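You operate a simulated robot arm through the tools that you are given. There is no shell and no other tool.

The job below is to be done with a simulated robot arm. You get a single attempt, and the scene is never put back.

JOB
Take the grease brush and put it on the grey die on the top of the work bench. Then switch the switch of the thickness gauge on. Then put the grey felt pad from the top of the work bench on top of the green pad. The order counts.

The check looks at the end state, three seconds after you hand in, the way a careful person would. Anything else that was tipped, shoved, dropped, spilled or broken makes it a failure.

ROBOT AND FRAMES
A 6-joint arm with a two-finger parallel gripper, fixed in place. Base frame: the origin is at the foot of the arm, x ahead of it, y to its left, z up; the work surface is at about z = 880. Lengths are in mm, angles in rad, forces in N, time in s.
Its first joint turns from -2.897 to 2.897 rad. Payload 3.43 kg.
The tool frame sits at the grasp point between the pads (the TCP): z along the fingers, y along the line on which they close. The tips reach 34 mm beyond it. The gripper opens to 128 mm. The fingers are 24 mm wide and 12 mm thick; the gripper's body (48 by 130 mm) begins 96 mm behind the TCP.
Orientation is that of the tool frame in the base frame, as a unit quaternion [x, y, z, w]. With the fingers straight down and closing along the base's y, the tool's x points along the base's -x, its y along +y and its z along -z.

CONTROLS
- The arm moves only by the tool drive_tool. Its argument "commands" is text: rows parted by semicolons, each of 7 numbers parted by spaces: the closure, from 0 (fully open) to 1 (shut), then the shift along the tool's x, y, z in units of 30 mm (1.0 is 30 mm), then the turn, a rotation vector about the tool's x, y, z in units of 5 degrees (1.0 is 5 degrees). In form: jaw x y z rx ry rz; .... A call has 1 to 20 rows; each row shifts and turns the commanded pose from where the row before left it, along the tool's axes as they then stand. A call with a number of a shift or a turn outside -1 to 1 is refused whole. Rows are played at 5 a second. More than 50 mm and 0.15 rad between two rows, or a gripper value outside its range, and nothing of the call is played. Where a pose cannot be reached the arm comes as near as it can. A force on the tool above 40 N (or 10 N above the force at the start of the call, whichever is more), or a blocked arm, ends the call early, and 0.2 s more pass. Each finger travels about 153 mm/s and halts on what it meets, pressing with about 27 N; the grip force reading is that of the motor and also rises with nothing between the fingers. The clock runs only during rows and for 0.2 s after the last one: add rows that do not move to give the fingers time. It gives the time, the measured TCP pose, the force on the tool (base axes), the opening and the grip force at its end, in the units of the frame above (readings bear some noise), with the torque about the TCP (base axes, N m) and any sound that the robot's microphone picked up, and new pictures: "pictures" is both (left out), scene, wrist or none.
- Cameras (640 x 400 px; columns grow to the right, rows downward): "scene" is fixed at [219.3, -651.5, 1627.9]; the picture's right is [0.36, -0.93, 0.00], its down [-0.90, -0.34, -0.27] and it looks along [0.25, 0.09, -0.96] (base axes); focal length 275 px, centre (320, 200). "wrist" rides on the gripper at [76, -11, -160] in the tool frame; the picture's right is [0.15, 0.99, 0.00], its down [-0.88, 0.13, -0.46] and it looks along [-0.45, 0.07, 0.89] (tool axes); focal length 234 px, centre (320, 200). There is no depth. A picture from a camera that has moved, and an enlarged one, comes with that camera's place and axes in the base frame and with its lens.
- close_up(camera, box): a new picture of the part [left, top, right, bottom] of that camera's present view, enlarged. The clock stands still meanwhile.
- job_done(): hands the job in; it is judged then, once.

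Nothing tells you positions but the pictures and the camera data. Unless the task says otherwise, let go and move clear before handing in.

The tools are called after "Emit:" by a JSON object that holds its "op" and its "data". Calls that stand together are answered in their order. drive_tool: Moves the arm, as the interface text tells. Its arguments: {"type":"object","properties":{"commands":{"type":"string"},"pictures":{"type":"string","enum":["both","scene","wrist","none"]}},"required":["commands"]} The other tools are called the same way: close_up (camera, box) takes an enlarged picture of a part of a camera's view; job_done () hands the job in.

At the start:

```text
time: 0.0
tcp_pos: [227.5, -529.4, 1136.1]
tcp_rot: [0.001, 1.0, 0.0, -0.001]
ft_force: [0.0, -0.2, -0.1]
ft_torque: [0.0, 0.01, -0.01]
width: 128.0
finger_force: 0.2
```

scene: 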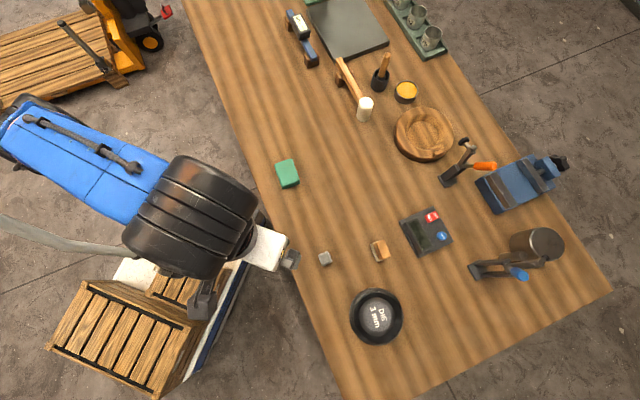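
wrist: 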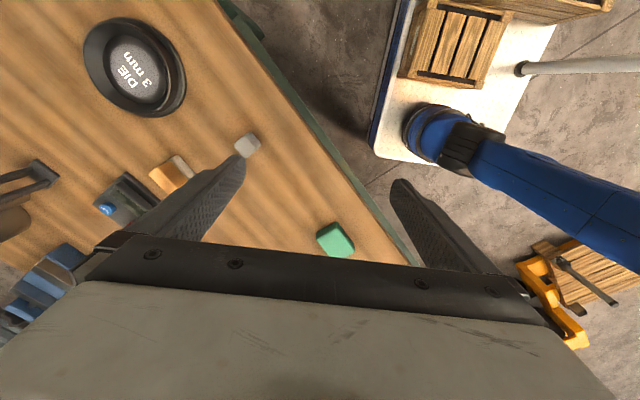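

I see a work bench with a round die marked "DIE 3 mm", a small grey block, a green pad, a gauge-like box with red and blue parts, and several tools. I'll take close-ups to tell the grease brush, the die, the gauge and the felt pad apart.

Emit:
{"op": "close_up", "data": {"camera": "scene", "box": [250, 140, 410, 240]}}

Emit:
{"op": "close_up", "data": {"camera": "scene", "box": [300, 190, 460, 290]}}

Emit:
{"op": "close_up", "data": {"camera": "scene", "box": [280, 0, 480, 125]}}

Emit:
{"op": "close_up", "data": {"camera": "scene", "box": [400, 120, 600, 300]}}

Emit:
{"op": "close_up", "data": {"camera": "scene", "box": [320, 220, 480, 360]}}

Emit:
{"op": "close_up", "data": {"camera": "wrist", "box": [0, 0, 380, 260]}}

```text
4.00 times, centred on (330, 190) of scene
camera zoom: at [219.3, -651.5, 1627.9], right [0.36, -0.93, 0.0], down [-0.9, -0.34, -0.27], along [0.25, 0.09, -0.96], focal length 1100 px, centre (280, 240)
```

zoom: 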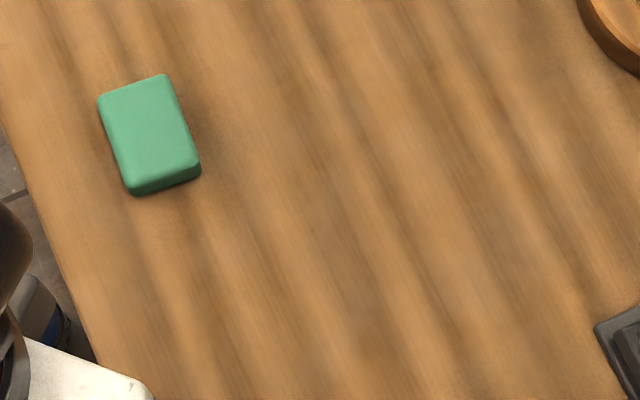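

```text
4.00 times, centred on (380, 240) of scene
camera zoom: at [219.3, -651.5, 1627.9], right [0.36, -0.93, 0.0], down [-0.9, -0.34, -0.27], along [0.25, 0.09, -0.96], focal length 1100 px, centre (80, 40)
```

zoom: 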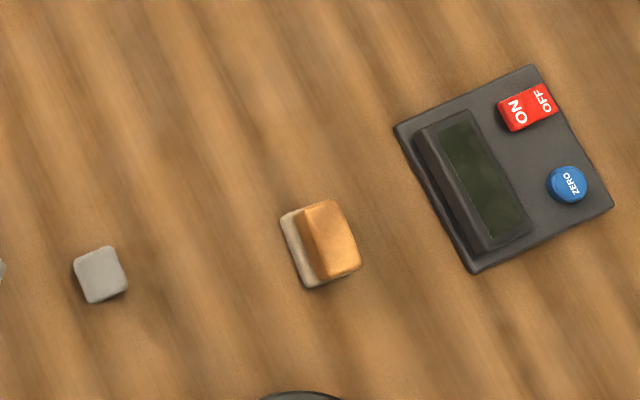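

```text
3.20 times, centred on (380, 62) of scene
camera zoom: at [219.3, -651.5, 1627.9], right [0.36, -0.93, 0.0], down [-0.9, -0.34, -0.27], along [0.25, 0.09, -0.96], focal length 880 px, centre (128, 640)
```

zoom: 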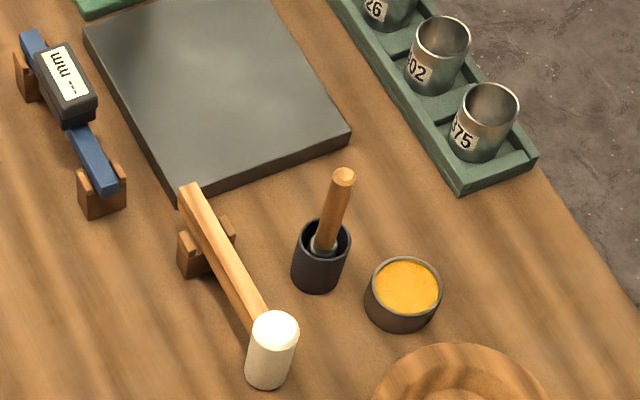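

```text
2.22 times, centred on (500, 210) of scene
camera zoom: at [219.3, -651.5, 1627.9], right [0.36, -0.93, 0.0], down [-0.9, -0.34, -0.27], along [0.25, 0.09, -0.96], focal length 611 px, centre (-80, 178)
```

zoom: 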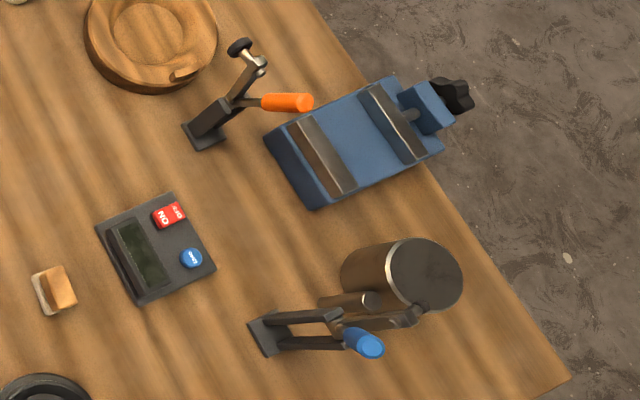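

```text
2.86 times, centred on (400, 290) of scene
camera zoom: at [219.3, -651.5, 1627.9], right [0.36, -0.93, 0.0], down [-0.9, -0.34, -0.27], along [0.25, 0.09, -0.96], focal length 786 px, centre (91, -57)
```

zoom: 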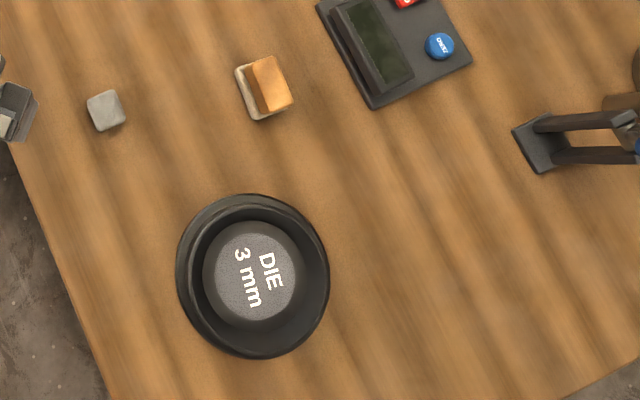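

```text
1.54 times, centred on (190, 130) of wrist
camera zoom: at [152.6, -539.1, 1296.3], right [-0.15, 0.99, 0.0], down [0.88, 0.13, 0.45], along [0.45, 0.07, -0.89], focal length 360 px, centre (520, 308)
```

zoom: 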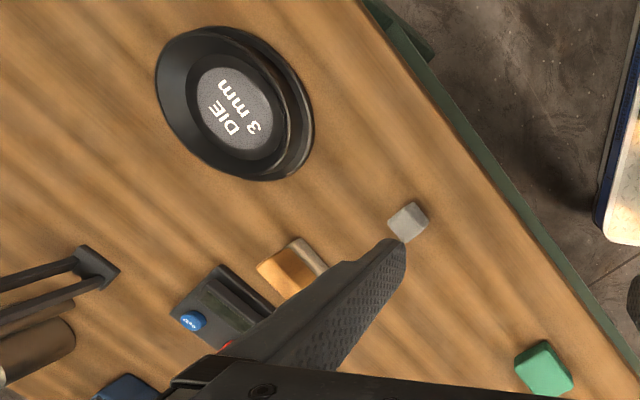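

The wooden handle standing in the black pot next to the yellow grease tin looks like the grease brush, the disc marked "DIE 3 mm" is the die, and the small grey block may be the felt pad. The orange and beige block is unclear, so I'll move the wrist camera over it for a better look.

Emit:
{"op": "drive_tool", "data": {"commands": "0 -0.1 -0.95 0 0 0 0;0 -0.1 -0.95 0 0 0 0;0 -0.1 -0.95 0 0 0 0;0 -0.1 -0.95 0 0 0 0;0 -0.1 -0.95 0 0 0 0;0 -0.1 -0.95 0 0 0 0;0 -0.1 -0.95 0 0 0 0;0 0 0 0 0 0 0"}}

```text
time: 1.8
tcp_pos: [248.4, -723.6, 1125.6]
tcp_rot: [0.001, 1.0, -0.003, -0.002]
ft_force: [0.0, -0.2, -0.3]
ft_torque: [0.02, 0.02, -0.02]
width: 128.2
finger_force: 0.0
out of reach, approached as far as the arm can: row 7
camera wrist: at [174.3, -732.5, 1284.7], right [-0.15, 0.99, -0.01], down [0.88, 0.13, 0.45], along [0.45, 0.06, -0.89], focal length 234 px, centre (320, 200)
```

scene: 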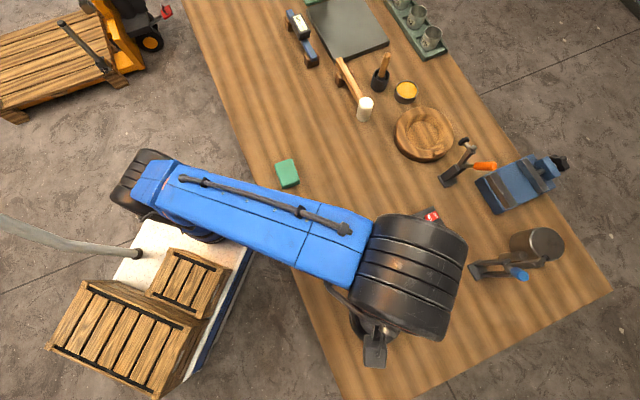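
wrist: 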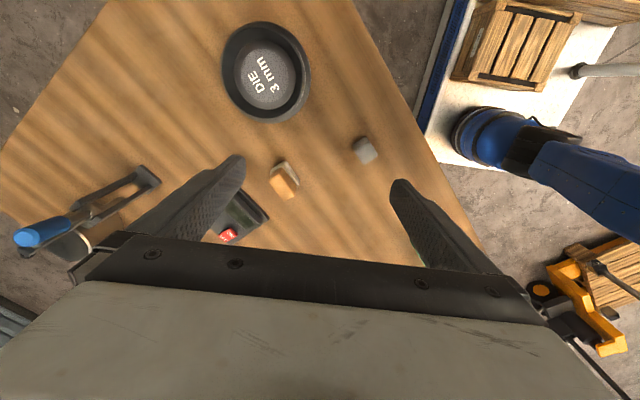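

The arm is near the limit of its reach at this height, but the block and the die are both in view. I'll enlarge them.

Emit:
{"op": "close_up", "data": {"camera": "wrist", "box": [240, 120, 400, 220]}}

Emit:
{"op": "close_up", "data": {"camera": "wrist", "box": [200, 10, 330, 130]}}

```text
4.00 times, centred on (320, 170) of wrist
camera zoom: at [174.3, -732.5, 1284.7], right [-0.15, 0.99, -0.01], down [0.88, 0.13, 0.45], along [0.45, 0.06, -0.89], focal length 937 px, centre (320, 320)
```

zoom: 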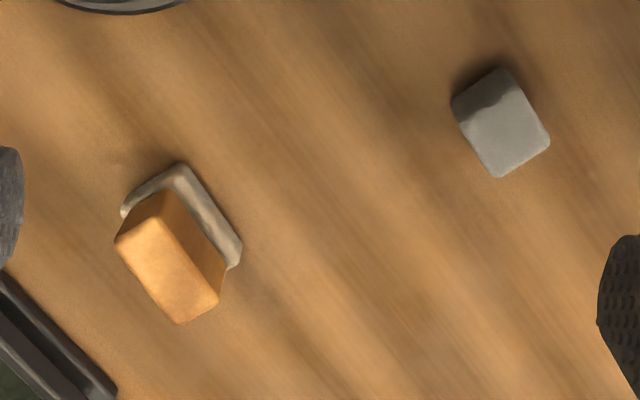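

```text
3.33 times, centred on (265, 70) of wrist
camera zoom: at [174.3, -732.5, 1284.7], right [-0.15, 0.99, -0.01], down [0.88, 0.13, 0.45], along [0.45, 0.06, -0.89], focal length 781 px, centre (503, 633)
```

zoom: 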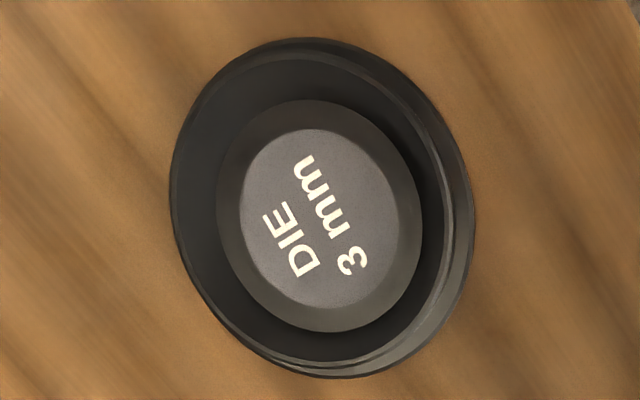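

The block is a wood grip on a pale base, probably a sanding block, so I take the brush in the pot to be the grease brush, at about (830, -622). It's beyond straight-down reach, so I'll turn and tilt the tool outward to look along that direction.

Emit:
{"op": "drive_tool", "data": {"commands": "0 -0.63 0.92 0 0 0 0;0 -0.63 0.92 0 0 0 0;0 -0.63 0.92 0 0 0 0;0 -0.63 0.92 0 0 0 0;0 -0.63 0.92 0 0 0 0;0 -0.63 0.92 0 0 0 0;0 -0.63 0.92 0 0 0 0;0 -0.63 0.92 0 0 0 0;0 0 0 0 0 0 0.92;0 0 0 0 0 0 0.92;0 0 0 0 0 0 0.92;0 0 0 0 0 0 0.92;0 0 0 0 0 0 0.92;0 0 0 0 0 0 0.92;0 0 0 0 0 0 0.92;0 0 0 0 0 0 0.92;0 0 0 0 0 0 0"}}

```text
time: 5.4
tcp_pos: [398.8, -501.4, 1126.7]
tcp_rot: [0.317, 0.949, -0.002, 0.0]
ft_force: [0.9, -0.3, -0.1]
ft_torque: [-0.01, 0.01, 0.0]
width: 127.9
finger_force: 0.1
camera wrist: at [333.6, -465.1, 1285.2], right [0.48, 0.88, 0.0], down [0.78, -0.42, 0.46], along [0.4, -0.22, -0.89], focal length 234 px, centre (320, 200)
```

scene: 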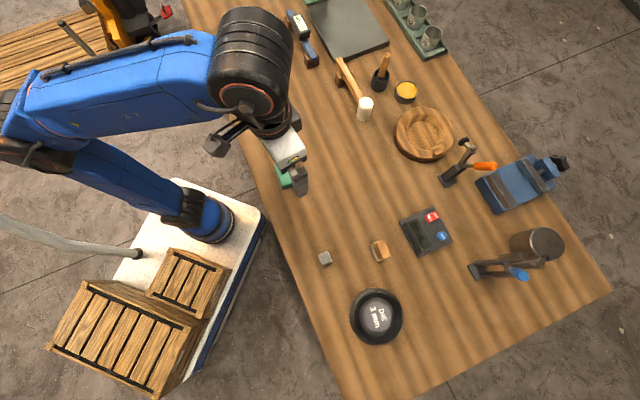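
wrist: 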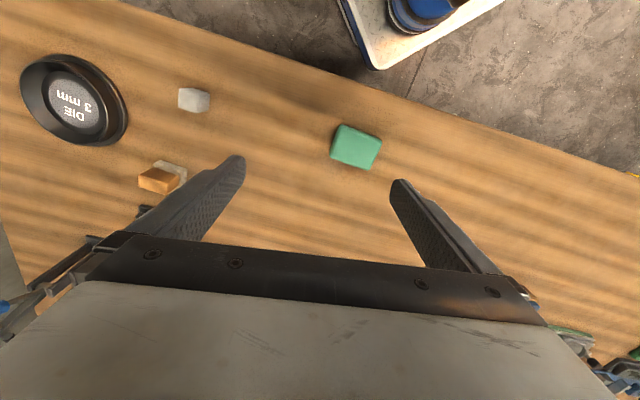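

The turn worked. Next I'll tilt the tool outward by 50 degrees and look toward the pot.

Emit:
{"op": "drive_tool", "data": {"commands": "0 0 0 0 0 -1 0;0 0 0 0 0 -1 0;0 0 0 0 0 -1 0;0 0 0 0 0 -1 0;0 0 0 0 0 -1 0;0 0 0 0 0 -1 0;0 0 0 0 0 -1 0;0 0 0 0 0 -1 0;0 0 0 0 0 -1 0;0 0 0 0 0 -1 0;0 0 0 0 0 0 0"}}

```text
time: 7.8
tcp_pos: [400.2, -502.0, 1125.9]
tcp_rot: [0.286, 0.86, -0.134, 0.401]
ft_force: [0.8, 0.2, -0.8]
ft_torque: [-0.05, -0.03, 0.0]
width: 128.1
finger_force: 0.1
camera wrist: at [257.0, -408.3, 1169.9], right [0.52, 0.85, -0.11], down [0.25, -0.02, 0.97], along [0.82, -0.53, -0.23], focal length 234 px, centre (320, 200)
```

scene: 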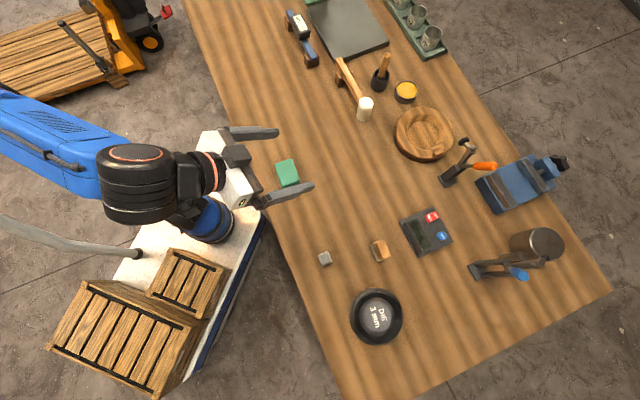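
wrist: 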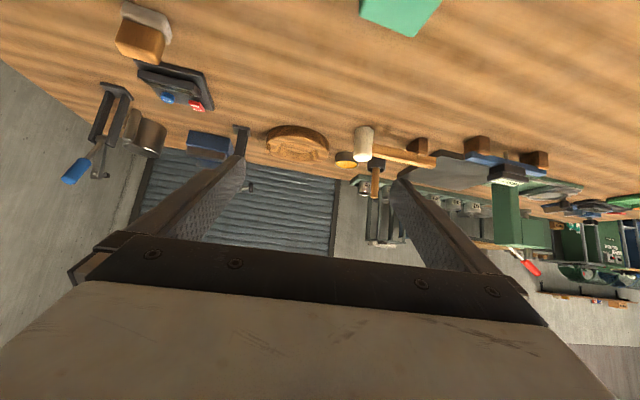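

The picture is upside down with the tool tilted, but the brush handle in its pot is in view, and both cameras put its top near (831, -615, 1005). I'll enlarge it and the gauge.

Emit:
{"op": "close_up", "data": {"camera": "wrist", "box": [330, 110, 430, 210]}}

Emit:
{"op": "close_up", "data": {"camera": "wrist", "box": [100, 0, 240, 120]}}

Emit:
{"op": "close_up", "data": {"camera": "wrist", "box": [420, 120, 640, 290]}}

```text
4.00 times, centred on (380, 160) of wrist
camera zoom: at [257.0, -408.3, 1169.9], right [0.52, 0.85, -0.11], down [0.25, -0.02, 0.97], along [0.82, -0.53, -0.23], focal length 937 px, centre (80, 360)
```

zoom: 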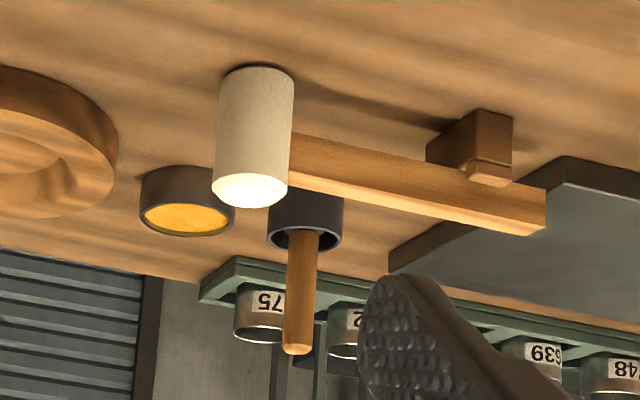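

```text
3.33 times, centred on (170, 60) of wrist
camera zoom: at [257.0, -408.3, 1169.9], right [0.52, 0.85, -0.11], down [0.25, -0.02, 0.97], along [0.82, -0.53, -0.23], focal length 781 px, centre (820, 667)
```

zoom: 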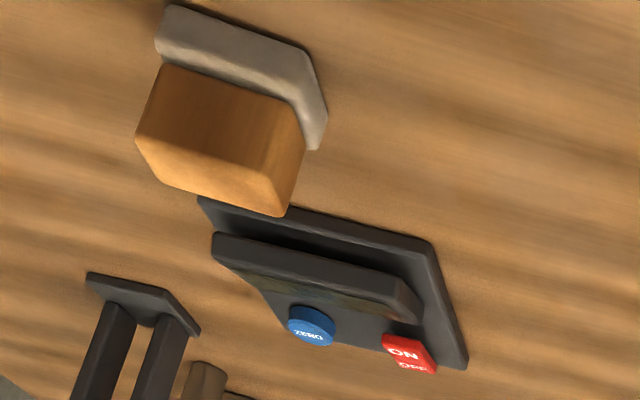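

```text
2.35 times, centred on (530, 205) of wrist
camera zoom: at [257.0, -408.3, 1169.9], right [0.52, 0.85, -0.11], down [0.25, -0.02, 0.97], along [0.82, -0.53, -0.23], focal length 551 px, centre (-174, 188)
```

zoom: 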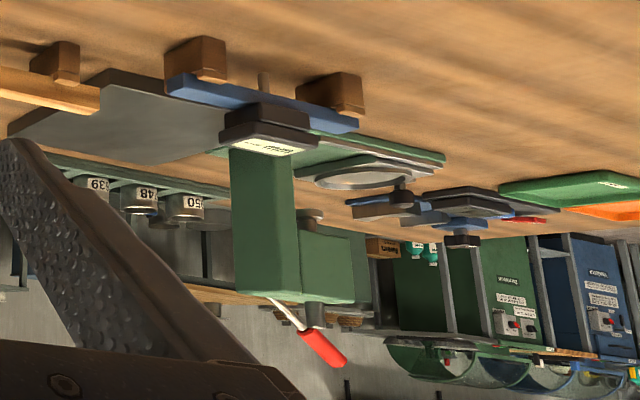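

The brush, a mallet, a grease tin and a metering box with ON/OFF and ZERO are clear, and there's more bench to the left. I'll turn left and check for other dies, felt pads or gauges before choosing.

Emit:
{"op": "drive_tool", "data": {"commands": "0 0 0 0 -0.766 0 -0.643;0 0 0 0 -0.766 0 -0.643;0 0 0 0 -0.766 0 -0.643;0 0 0 0 -0.766 0 -0.643;0 0 0 0 -0.766 0 -0.643;0 0 0 0 -0.766 0 -0.643;0 0 0 0 -0.766 0 -0.643;0 0 0 0 -0.766 0 -0.643;0 0 0 0 -0.766 0 -0.643;0 0 0 0 0 0 0", "pictures": "wrist"}}

```text
time: 10.0
tcp_pos: [399.1, -502.8, 1125.0]
tcp_rot: [-0.065, 0.904, 0.029, 0.421]
ft_force: [0.0, -0.3, -0.2]
ft_torque: [0.0, 0.01, -0.01]
width: 128.1
finger_force: 0.0
camera wrist: at [232.8, -537.7, 1169.5], right [-0.23, 0.97, -0.11], down [0.2, 0.16, 0.97], along [0.95, 0.2, -0.23], focal length 234 px, centre (320, 200)
```

wrist: 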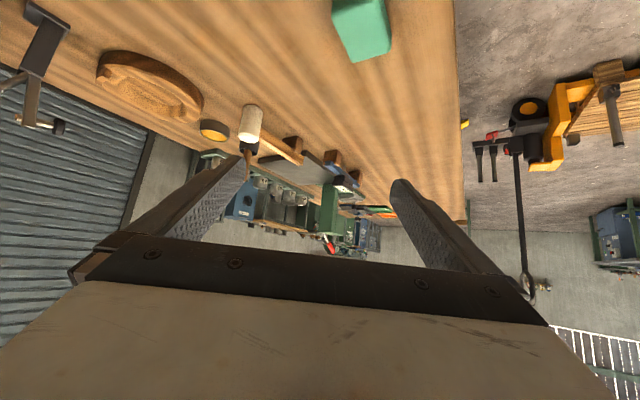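

Emit:
{"op": "close_up", "data": {"camera": "wrist", "box": [280, 130, 420, 270]}}

Emit:
{"op": "close_up", "data": {"camera": "wrist", "box": [190, 90, 310, 210]}}

```text
2.86 times, centred on (350, 200) of wrist
camera zoom: at [232.8, -537.7, 1169.5], right [-0.23, 0.97, -0.11], down [0.2, 0.16, 0.97], along [0.95, 0.2, -0.23], focal length 669 px, centre (234, 200)
```

zoom: 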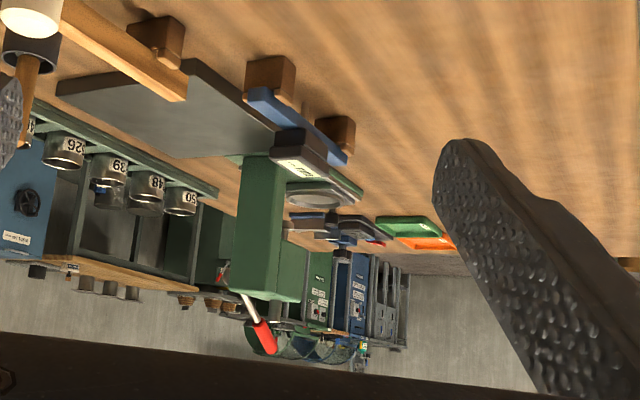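

```text
3.33 times, centred on (250, 150) of wrist
camera zoom: at [232.8, -537.7, 1169.5], right [-0.23, 0.97, -0.11], down [0.2, 0.16, 0.97], along [0.95, 0.2, -0.23], focal length 781 px, centre (553, 367)
```

zoom: 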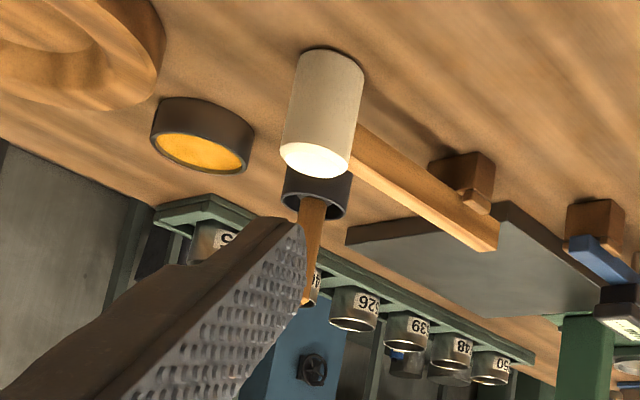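

Nothing else that fits the job is within reach on the left, so I'll go with the brush in the pot, which stands upright from a rim at about z 928 to a top at about 1007. I'll turn back and roll the tool 180 degrees so the camera sits above it, then approach almost horizontally.

Emit:
{"op": "drive_tool", "data": {"commands": "0 0 0 0 0.766 0 0.643;0 0 0 0 0.766 0 0.643;0 0 0 0 0.766 0 0.643;0 0 0 0 0.766 0 0.643;0 0 0 0 0.766 0 0.643;0 0 0 0 0.766 0 0.643;0 0 0 0 0.766 0 0.643;0 0 0 0 0.766 0 0.643;0 0 0 0 0.766 0 0.643;0 0 0 0 0 0 1;0 0 0 0 0 0 1;0 0 0 0 0 0 1;0 0 0 0 0 0 1;0 0 0 0 0 0 1;0 0 0 0 0 0 1;0 0 0 0 0 0 0", "pictures": "scene"}}

```text
time: 13.4
tcp_pos: [399.0, -503.3, 1123.8]
tcp_rot: [0.499, 0.756, -0.026, 0.422]
ft_force: [0.2, 0.3, -0.2]
ft_torque: [0.0, 0.02, 0.03]
width: 127.9
finger_force: 0.1
```

scene: 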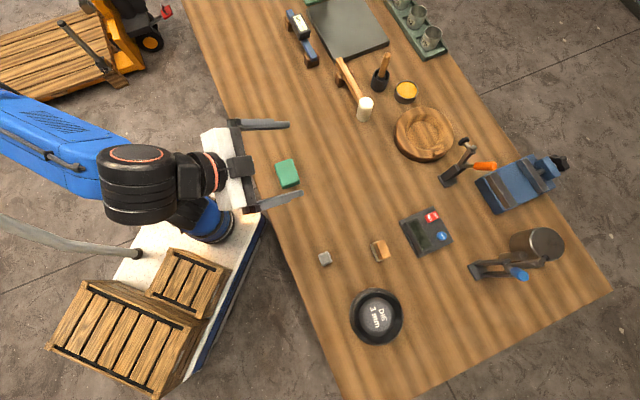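

Turning that way works and there's no contact. I'll continue the roll.

Emit:
{"op": "drive_tool", "data": {"commands": "0 0 0 0 0 0 1;0 0 0 0 0 0 1;0 0 0 0 0 0 1;0 0 0 0 0 0 1;0 0 0 0 0 0 1;0 0 0 0 0 0 1;0 0 0 0 0 0 1;0 0 0 0 0 0 1;0 0 0 0 0 0 1;0 0 0 0 0 0 1;0 0 0 0 0 0 1;0 0 0 0 0 0 1;0 0 0 0 0 0 1;0 0 0 0 0 0 1;0 0 0 0 0 0 1;0 0 0 0 0 0 1;0 0 0 0 0 0 1;0 0 0 0 0 0 1;0 0 0 0 0 0 1;0 0 0 0 0 0 1", "pictures": "none"}}

Emit:
{"op": "drive_tool", "data": {"commands": "0 0 0 0 0 0 1;0 0 0 0 0 0 1;0 0 0 0 0 0 1;0 0 0 0 0 0 1;0 0 0 0 0 0 1;0 0 0 0 0 0 1;0 0 0 0 0 0 1;0 0 0 0 0 0 1;0 0 0 0 0 0 1;0 0 0 0 0 0 1;0 0 0 0 0 0 0"}}

```text
time: 17.6
tcp_pos: [400.1, -502.8, 1126.0]
tcp_rot: [0.901, 0.104, 0.306, 0.29]
ft_force: [-1.0, -1.4, 0.6]
ft_torque: [0.01, 0.02, 0.02]
width: 127.9
finger_force: 0.1
```

```text
time: 20.0
tcp_pos: [398.7, -502.6, 1125.9]
tcp_rot: [0.86, -0.286, 0.401, 0.134]
ft_force: [-0.2, -0.2, -0.3]
ft_torque: [0.0, 0.01, 0.01]
width: 127.9
finger_force: 0.0
camera wrist: at [348.5, -448.4, 1285.5], right [-0.52, -0.85, 0.11], down [-0.81, 0.44, -0.38], along [0.27, -0.29, -0.92], focal length 234 px, centre (320, 200)
```

scene: 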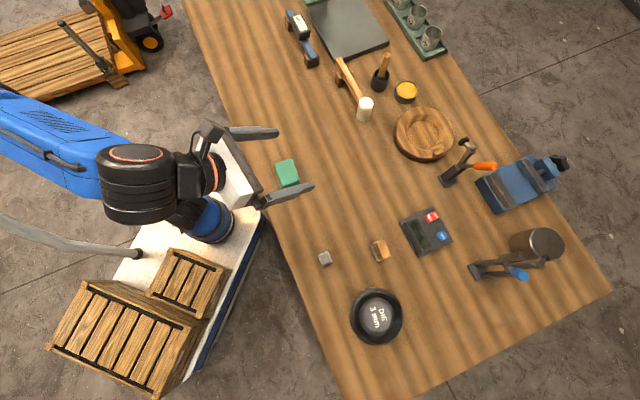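
wrist: 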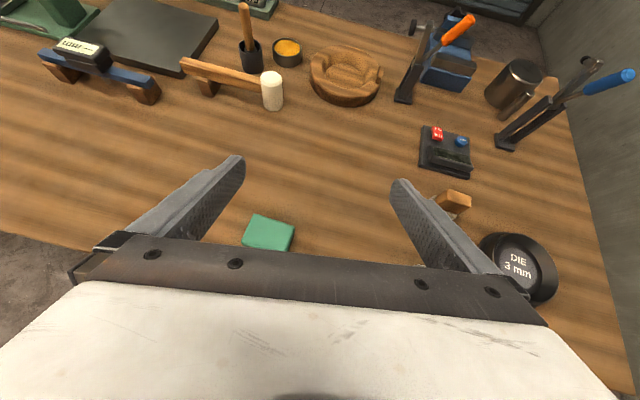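

The flipped view is upright and clear, and both cameras place the brush near (830, -613), the switch near (470, -875) and the die near (184, -817). I'll tilt to 70 degrees and move to a standoff about 130 mm short of the brush.

Emit:
{"op": "drive_tool", "data": {"commands": "0 0 0 0 0 1 0;0 0 0 0 0 1 0;0 0 0 0 0 1 0;0 0 0 0 0 1 0;0.2 0 -0.511 0.936 0 0 0;0.4 0 -0.511 0.936 0 0 0;0.4 0 -0.511 0.936 0 0 0;0.4 0 -0.511 0.936 0 0 0;0.4 0 -0.511 0.936 0 0 0;0.4 0 -0.511 0.936 0 0 0;0.4 0 -0.511 0.936 0 0 0;0.4 0 -0.511 0.936 0 0 0;0.4 0 -0.511 0.936 0 0 0;0.4 0 -0.511 0.936 0 0 0;0.4 0 -0.511 0.936 0 0 0;0.4 0 0 0 0 0 0"}}

```text
time: 23.4
tcp_pos: [732.2, -542.5, 1021.0]
tcp_rot: [0.778, -0.258, 0.544, 0.181]
ft_force: [-0.5, 0.6, -0.3]
ft_torque: [0.0, 0.01, 0.02]
width: 76.7
finger_force: 0.1
camera wrist: at [641.7, -457.7, 1145.7], right [-0.55, -0.82, 0.14], down [-0.66, 0.33, -0.67], along [0.5, -0.46, -0.73], focal length 234 px, centre (320, 200)
```

scene: 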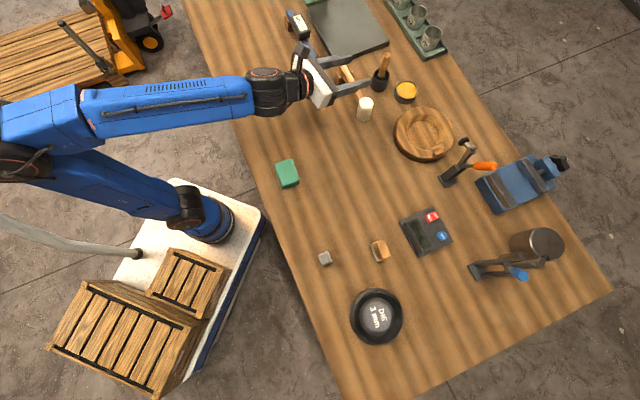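
wrist: 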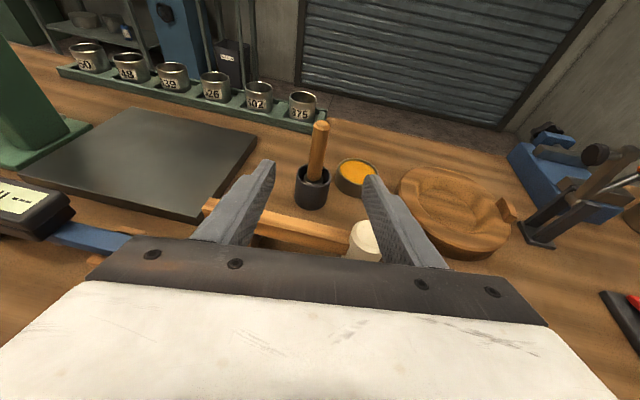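

The handle sits almost on the tool axis, at about (826, -608). I'll go forward 81 mm and check alignment.

Emit:
{"op": "drive_tool", "data": {"commands": "0.4 0 -0.04 0.9 0 0 0;0.4 0 -0.04 0.9 0 0 0;0.4 0 -0.04 0.9 0 0 0;0.4 0 0 0 0 0 0"}}

Emit:
{"op": "close_up", "data": {"camera": "wrist", "box": [220, 80, 420, 260]}}

Emit:
{"op": "close_up", "data": {"camera": "scene", "box": [300, 30, 440, 120]}}

```text
time: 24.4
tcp_pos: [794.3, -584.2, 993.2]
tcp_rot: [0.777, -0.258, 0.544, 0.182]
ft_force: [0.8, 0.0, 0.7]
ft_torque: [0.0, 0.03, 0.01]
width: 76.7
finger_force: 0.1
camera wrist: at [704.2, -501.4, 1119.0], right [-0.55, -0.82, 0.14], down [-0.66, 0.33, -0.67], along [0.5, -0.46, -0.73], focal length 234 px, centre (320, 200)
```

scene: 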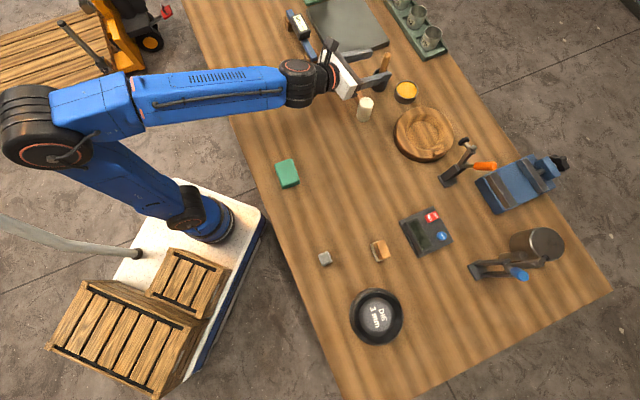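
wrist: 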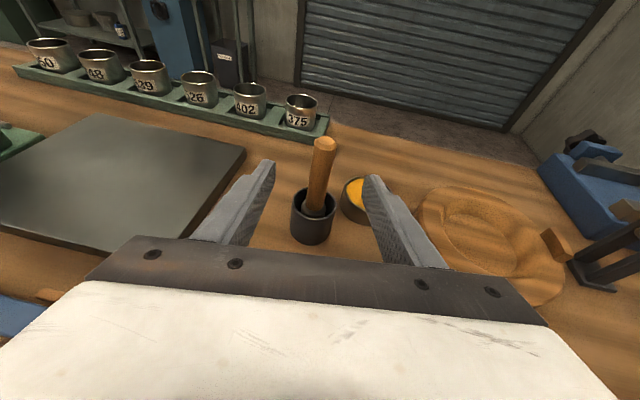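

```text
2.22 times, centred on (320, 170) of wrist
camera zoom: at [704.2, -501.4, 1119.0], right [-0.55, -0.82, 0.14], down [-0.66, 0.33, -0.67], along [0.5, -0.46, -0.73], focal length 520 px, centre (320, 267)
```

zoom: 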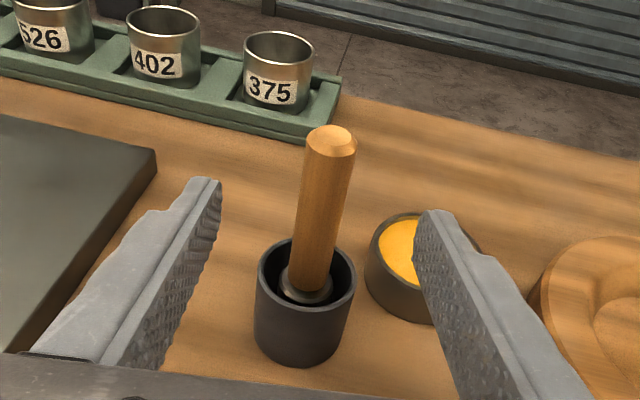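

```text
4.44 times, centred on (370, 75) of scene
camera zoom: at [219.3, -651.5, 1627.9], right [0.36, -0.93, 0.0], down [-0.9, -0.34, -0.27], along [0.25, 0.09, -0.96], focal length 1222 px, centre (98, 756)
```

zoom: 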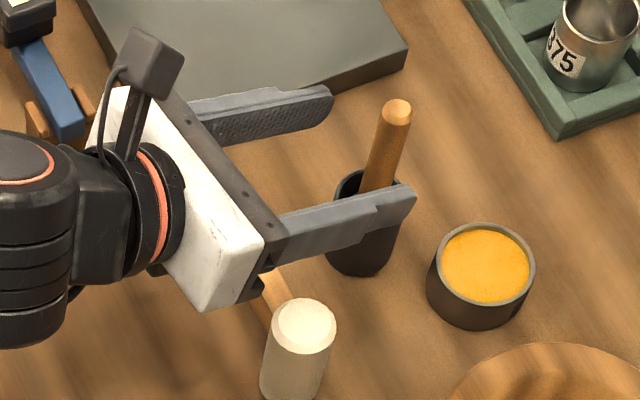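

The handle, about 20 mm across, is centred between the fingers. I'll advance the last 45 mm and close on it.

Emit:
{"op": "drive_tool", "data": {"commands": "0.4 0 0 0.75 0 0 0;0.4 0 0 0.75 0 0 0;0.4 0 0 0 0 0 0;0.6 0 0 0 0 0 0;0.75 0 0 0 0 0 0"}}

Emit:
{"op": "close_up", "data": {"camera": "wrist", "box": [220, 80, 420, 260]}}

```text
time: 25.6
tcp_pos: [830.8, -611.0, 975.5]
tcp_rot: [0.777, -0.258, 0.544, 0.182]
ft_force: [-0.5, 0.5, 0.6]
ft_torque: [0.01, -0.06, -0.01]
width: 32.2
finger_force: 0.0
camera wrist: at [738.5, -527.0, 1101.1], right [-0.55, -0.82, 0.14], down [-0.66, 0.33, -0.67], along [0.5, -0.46, -0.73], focal length 234 px, centre (320, 200)
```

scene: 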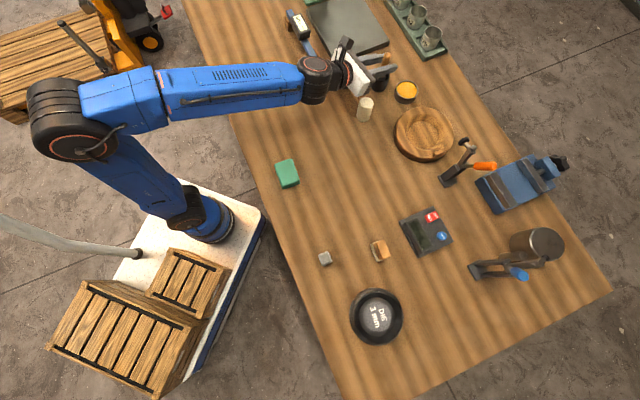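
wrist: 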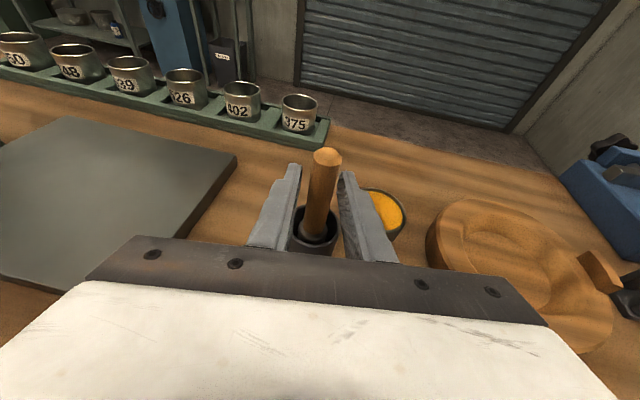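

```text
2.22 times, centred on (320, 170) of wrist
camera zoom: at [738.5, -527.0, 1101.1], right [-0.55, -0.82, 0.14], down [-0.66, 0.33, -0.67], along [0.5, -0.46, -0.73], focal length 520 px, centre (320, 267)
```

zoom: 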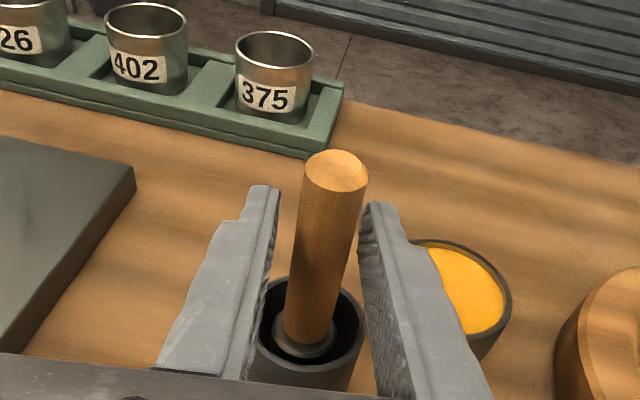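

The handle is well between the fingers. I'll close and hold.

Emit:
{"op": "drive_tool", "data": {"commands": "0.85 0 0 0 0 0 0;1 0 0 0 0 0 0;1 0 0 0 0 0 0;1 0 0 0 0 0 0", "pictures": "wrist"}}

```text
time: 26.6
tcp_pos: [829.7, -610.6, 976.0]
tcp_rot: [0.778, -0.258, 0.544, 0.182]
ft_force: [-0.1, 0.1, -0.9]
ft_torque: [0.01, 0.02, 0.0]
width: 18.5
finger_force: 26.7
camera wrist: at [738.6, -527.0, 1101.0], right [-0.55, -0.82, 0.14], down [-0.66, 0.33, -0.67], along [0.5, -0.46, -0.73], focal length 234 px, centre (320, 200)
```

wrist: 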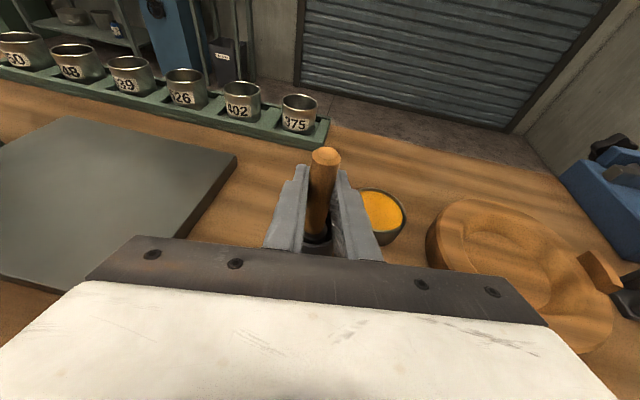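

I have the handle at 18.5 mm with firm force. I'll lift straight up, slowly at first.

Emit:
{"op": "drive_tool", "data": {"commands": "1 0.47 0 -0.171 0 0 0;1 0.47 0 -0.171 0 0 0;1 0.47 0 -0.171 0 0 0;1 0.47 0 -0.171 0 0 0;1 0.47 0 -0.171 0 0 0;1 0.47 0 -0.171 0 0 0;1 0 0 0 0 0 0"}}

Emit:
{"op": "close_up", "data": {"camera": "scene", "box": [300, 20, 440, 120]}}

```text
time: 28.2
tcp_pos: [830.3, -611.4, 1066.4]
tcp_rot: [0.778, -0.259, 0.544, 0.182]
ft_force: [-0.5, -0.1, -0.8]
ft_torque: [0.0, -0.01, 0.0]
width: 18.2
finger_force: 27.1
camera wrist: at [739.1, -526.9, 1192.4], right [-0.55, -0.82, 0.14], down [-0.66, 0.33, -0.67], along [0.5, -0.46, -0.73], focal length 234 px, centre (320, 200)
```

scene: 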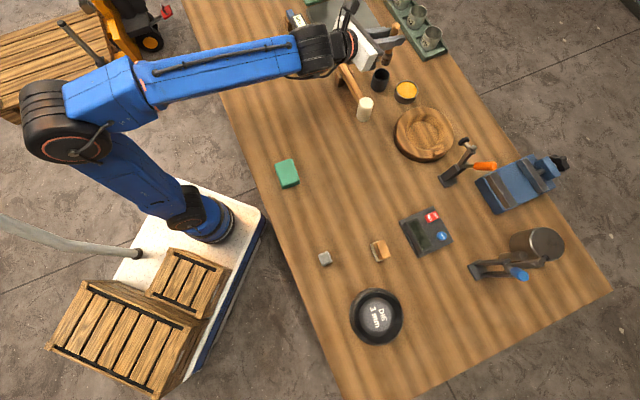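
wrist: 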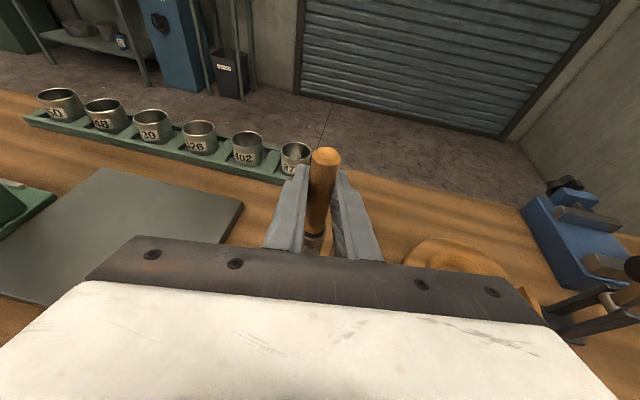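

```text
4.00 times, centred on (370, 70) of scene
camera zoom: at [219.3, -651.5, 1627.9], right [0.36, -0.93, 0.0], down [-0.9, -0.34, -0.27], along [0.25, 0.09, -0.96], focal length 1100 px, centre (120, 720)
```

zoom: 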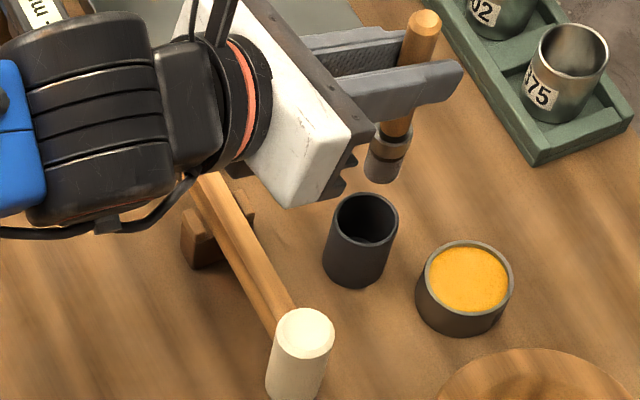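

The brush is clear of the pot: handle, ferrule and bristles, about 115 mm long. My grip is too deep, and the tips would hit the die before the brush touched it, so I'll lower it back into the pot and regrip near the fingertips.

Emit:
{"op": "drive_tool", "data": {"commands": "1 -0.47 0 0.171 0 0 0;1 -0.47 0 0.171 0 0 0;1 -0.47 0 0.171 0 0 0;1 -0.47 0 0.171 0 0 0;1 -0.47 0 0.171 0 0 0;1 -0.44 0 0.16 0 0 0;1 0 0 0 0 0 0;0.8 0 0 0 0 0 0;0.66 0 0 0 0 0 0;0.66 0 0 0 0 0 0"}}

Emit:
{"op": "close_up", "data": {"camera": "wrist", "box": [220, 80, 420, 260]}}

```text
time: 30.4
tcp_pos: [828.3, -611.9, 978.5]
tcp_rot: [0.778, -0.259, 0.543, 0.182]
ft_force: [-0.5, -0.7, 0.4]
ft_torque: [0.04, -0.02, -0.01]
width: 43.3
finger_force: 0.1
camera wrist: at [738.2, -527.2, 1102.5], right [-0.55, -0.82, 0.14], down [-0.66, 0.33, -0.67], along [0.5, -0.46, -0.73], focal length 234 px, centre (320, 200)
```

scene: 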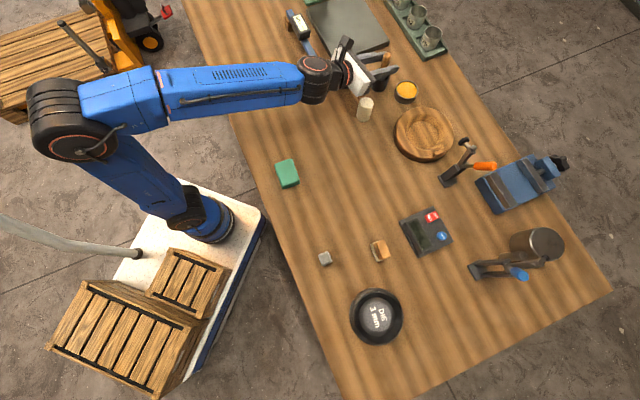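
wrist: 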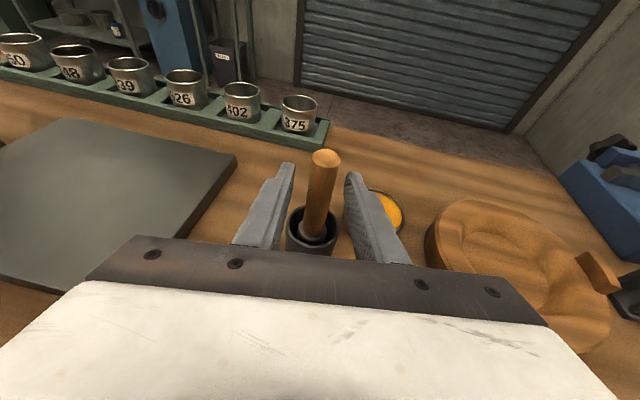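

```text
2.22 times, centred on (320, 170) of wrist
camera zoom: at [738.2, -527.2, 1102.5], right [-0.55, -0.82, 0.14], down [-0.66, 0.33, -0.67], along [0.5, -0.46, -0.73], focal length 520 px, centre (320, 267)
```

zoom: 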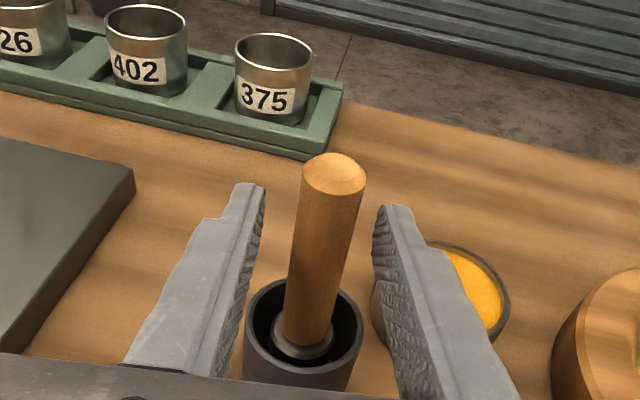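

The brush is back in the pot and upright. I'll back off, tilt to 75 degrees, raise slightly, and regrip with the fingertips near the handle's end.

Emit:
{"op": "drive_tool", "data": {"commands": "0.66 0.277 -0.04 -0.753 0 0 0;0.66 0 0 0 0 1 0;0.66 0 0 0 0 0 0;0.8 0 0 0 0 0 0;1 0 0 0 0 0 0;1 0 0 0 0 0 0;1 0 0 0 0 0 0", "pictures": "wrist"}}

Emit:
{"op": "close_up", "data": {"camera": "scene", "box": [300, 20, 440, 120]}}

Emit:
{"op": "close_up", "data": {"camera": "wrist", "box": [220, 80, 420, 260]}}

```text
time: 32.0
tcp_pos: [815.2, -598.6, 993.8]
tcp_rot: [0.753, -0.25, 0.577, 0.193]
ft_force: [-0.2, 0.5, -0.2]
ft_torque: [-0.03, 0.01, 0.01]
width: 18.5
finger_force: 27.1
camera wrist: at [715.8, -508.5, 1106.9], right [-0.56, -0.81, 0.14], down [-0.61, 0.3, -0.73], along [0.55, -0.5, -0.67], focal length 234 px, centre (320, 200)
```

wrist: 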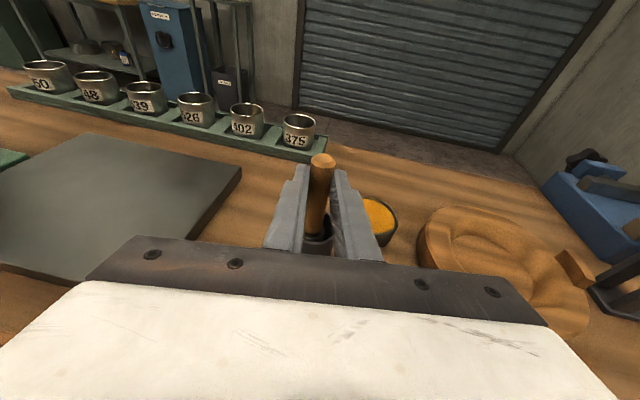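

```text
4.00 times, centred on (370, 70) of scene
camera zoom: at [219.3, -651.5, 1627.9], right [0.36, -0.93, 0.0], down [-0.9, -0.34, -0.27], along [0.25, 0.09, -0.96], focal length 1100 px, centre (120, 720)
```

zoom: 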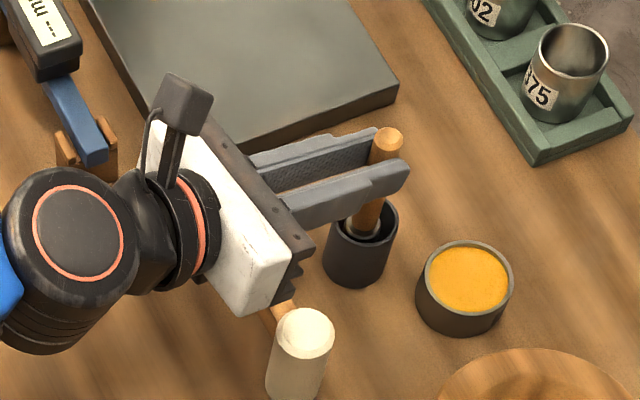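

```text
2.22 times, centred on (320, 170) of wrist
camera zoom: at [715.8, -508.5, 1106.9], right [-0.56, -0.81, 0.14], down [-0.61, 0.3, -0.73], along [0.55, -0.5, -0.67], focal length 520 px, centre (320, 267)
```

zoom: 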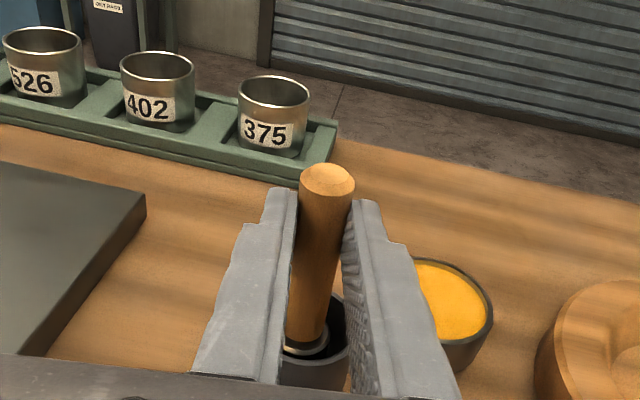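

The grip is now near the fingertips. I'll lift straight up 105 mm.

Emit:
{"op": "drive_tool", "data": {"commands": "1 0.483 0 -0.13 0 0 0;1 0.483 0 -0.13 0 0 0;1 0.483 0 -0.13 0 0 0;1 0.483 0 -0.13 0 0 0;1 0.483 0 -0.13 0 0 0;1 0.483 0 -0.13 0 0 0;1 0.483 0 -0.13 0 0 0;1 0 0 0 0 0 0", "pictures": "scene"}}

Emit:
{"op": "close_up", "data": {"camera": "scene", "box": [300, 10, 440, 110]}}

```text
time: 33.8
tcp_pos: [815.7, -598.3, 1098.7]
tcp_rot: [0.753, -0.25, 0.578, 0.193]
ft_force: [-0.9, 0.0, -0.8]
ft_torque: [0.0, -0.01, -0.03]
width: 18.3
finger_force: 26.6
```

scene: 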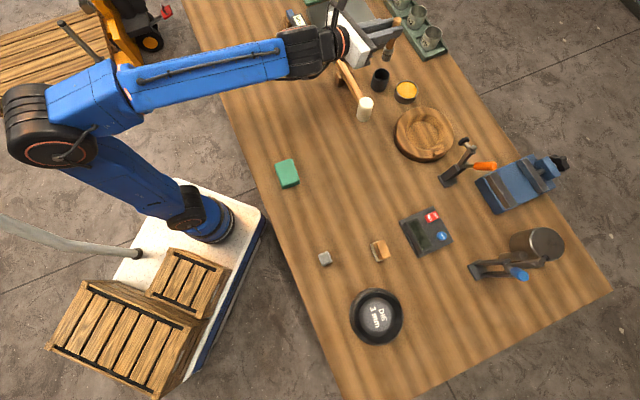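

```text
4.00 times, centred on (370, 60) of scene
camera zoom: at [219.3, -651.5, 1627.9], right [0.36, -0.93, 0.0], down [-0.9, -0.34, -0.27], along [0.25, 0.09, -0.96], focal length 1100 px, centre (120, 760)
```

zoom: 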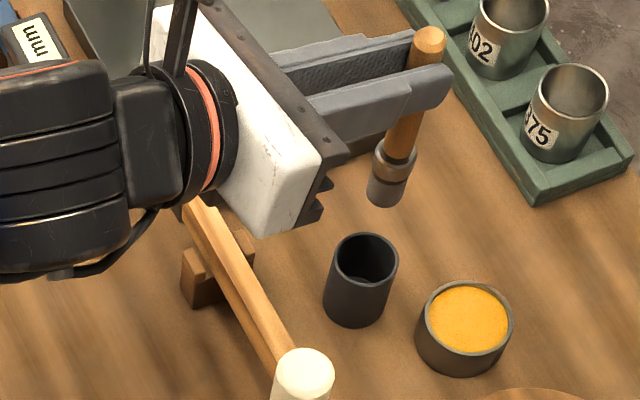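

The brush is held upright and clear. I'll retreat inward at this height, then swing around toward the die.

Emit:
{"op": "drive_tool", "data": {"commands": "1 -0.259 0 -0.966 0 0 0;1 -0.259 0 -0.966 0 0 0;1 -0.259 0 -0.966 0 0 0;1 -0.259 0 -0.966 0 0 0;1 -0.259 0 -0.966 0 0 0;1 -0.259 0 -0.966 0 0 0;1 -0.259 0 -0.966 0 0 0;1 -0.259 0 -0.966 0 0 0;1 -0.259 0 -0.966 0 0 0;1 -0.259 0 -0.966 0 0 0;1 0 0 0 0 0 0", "pictures": "none"}}

Emit:
{"op": "drive_tool", "data": {"commands": "1 0 1 0 -0.468 0 0.1255;1 0 1 0 -0.468 0 0.1255;1 0 1 0 -0.468 0 0.1255;1 0 1 0 -0.468 0 0.1255;1 0 1 0 -0.468 0 0.1255;1 0 1 0 -0.468 0 0.1255;1 0 1 0 -0.468 0 0.1255;1 0 1 0 -0.468 0 0.1255;1 0 1 0 -0.468 0 0.1255;1 0 1 0 -0.468 0 0.1255;1 0 1 0 -0.468 0 0.1255;1 0 1 0 -0.468 0 0.1255;1 0 1 0 -0.468 0 0.1255;1 0 1 0 -0.468 0 0.1255;1 0 1 0 -0.468 0 0.1255;1 0 1 0 -0.468 0 0.1255;1 0 1 0 -0.468 0 0.1255;1 0 0 0 0 0 0"}}

```text
time: 36.2
tcp_pos: [577.1, -419.2, 1097.5]
tcp_rot: [0.753, -0.25, 0.577, 0.193]
ft_force: [0.4, -0.2, -1.1]
ft_torque: [0.04, 0.01, 0.01]
width: 18.4
finger_force: 26.1
```

```text
time: 40.0
tcp_pos: [159.7, -695.5, 1097.4]
tcp_rot: [0.616, -0.5, 0.472, 0.384]
ft_force: [0.0, 0.1, -0.6]
ft_torque: [0.01, -0.01, 0.02]
width: 18.5
finger_force: 27.0
camera wrist: at [143.7, -560.5, 1211.2], right [-0.96, -0.24, 0.14], down [-0.27, 0.63, -0.73], along [0.09, -0.74, -0.67], focal length 234 px, centre (320, 200)
```

scene: 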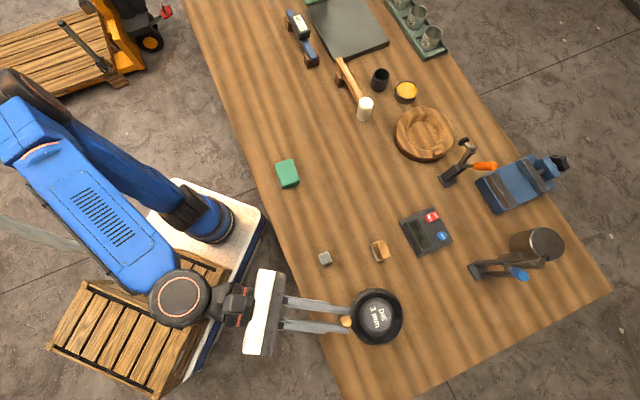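
wrist: 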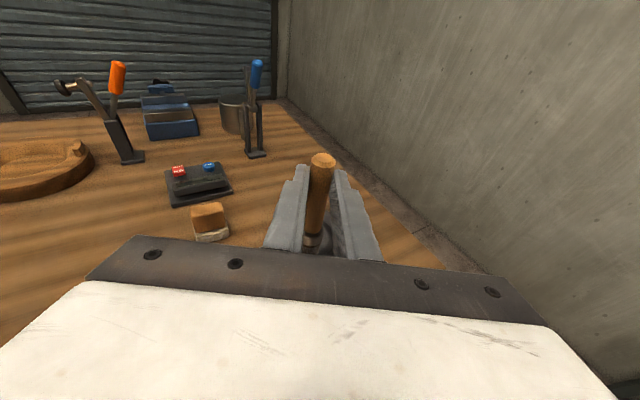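

I'm near the die with the brush upright. I'll pull in a little, then tip the tool to past vertical so the brush becomes horizontal.

Emit:
{"op": "drive_tool", "data": {"commands": "1 -0.259 0 -0.966 0 0 0;1 -0.259 0 -0.966 0 0 0;1 0 0 0 0 -1 0;1 0 0 0 0 -1 0;1 0 0 0 0 -1 0;1 0 0 0 0 -1 0;1 0 0 0 0 -1 0;1 0 0 0 0 -1 0;1 0 0 0 0 -1 0;1 0 0 0 0 -1 0;1 0 0 0 0 -1 0;1 0 0 0 0 -1 0;1 0 0 0 0 -1 0;1 0 0 0 0 -1 0;1 0 0 0 0 -1 0;1 0 0 0 0 -1 0;1 0 0 0 0 -1 0;1 0 0 0 0 0 0"}}

```text
time: 43.8
tcp_pos: [148.6, -637.4, 1098.0]
tcp_rot: [0.776, -0.63, -0.001, 0.001]
ft_force: [-0.4, -0.5, 0.4]
ft_torque: [0.01, 0.02, 0.01]
width: 0.3
finger_force: 27.1
camera wrist: at [176.1, -707.9, 1257.9], right [-0.94, -0.35, 0.0], down [-0.31, 0.83, 0.46], along [-0.16, 0.43, -0.89], focal length 234 px, centre (320, 200)
```

scene: 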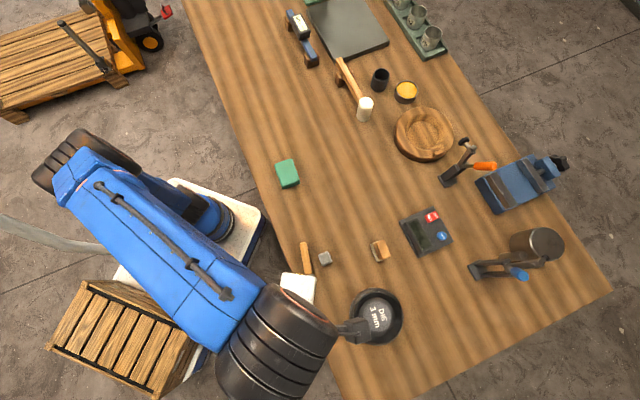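
wrist: 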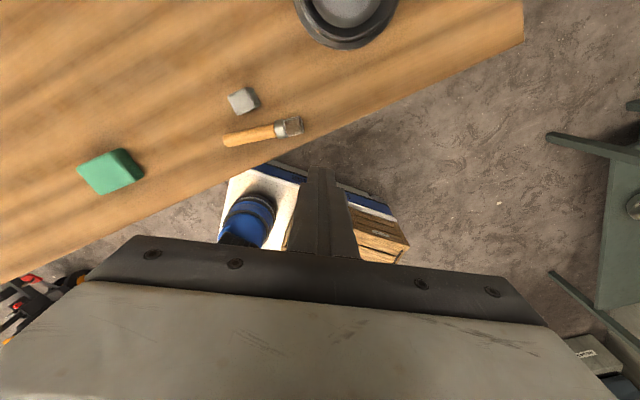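

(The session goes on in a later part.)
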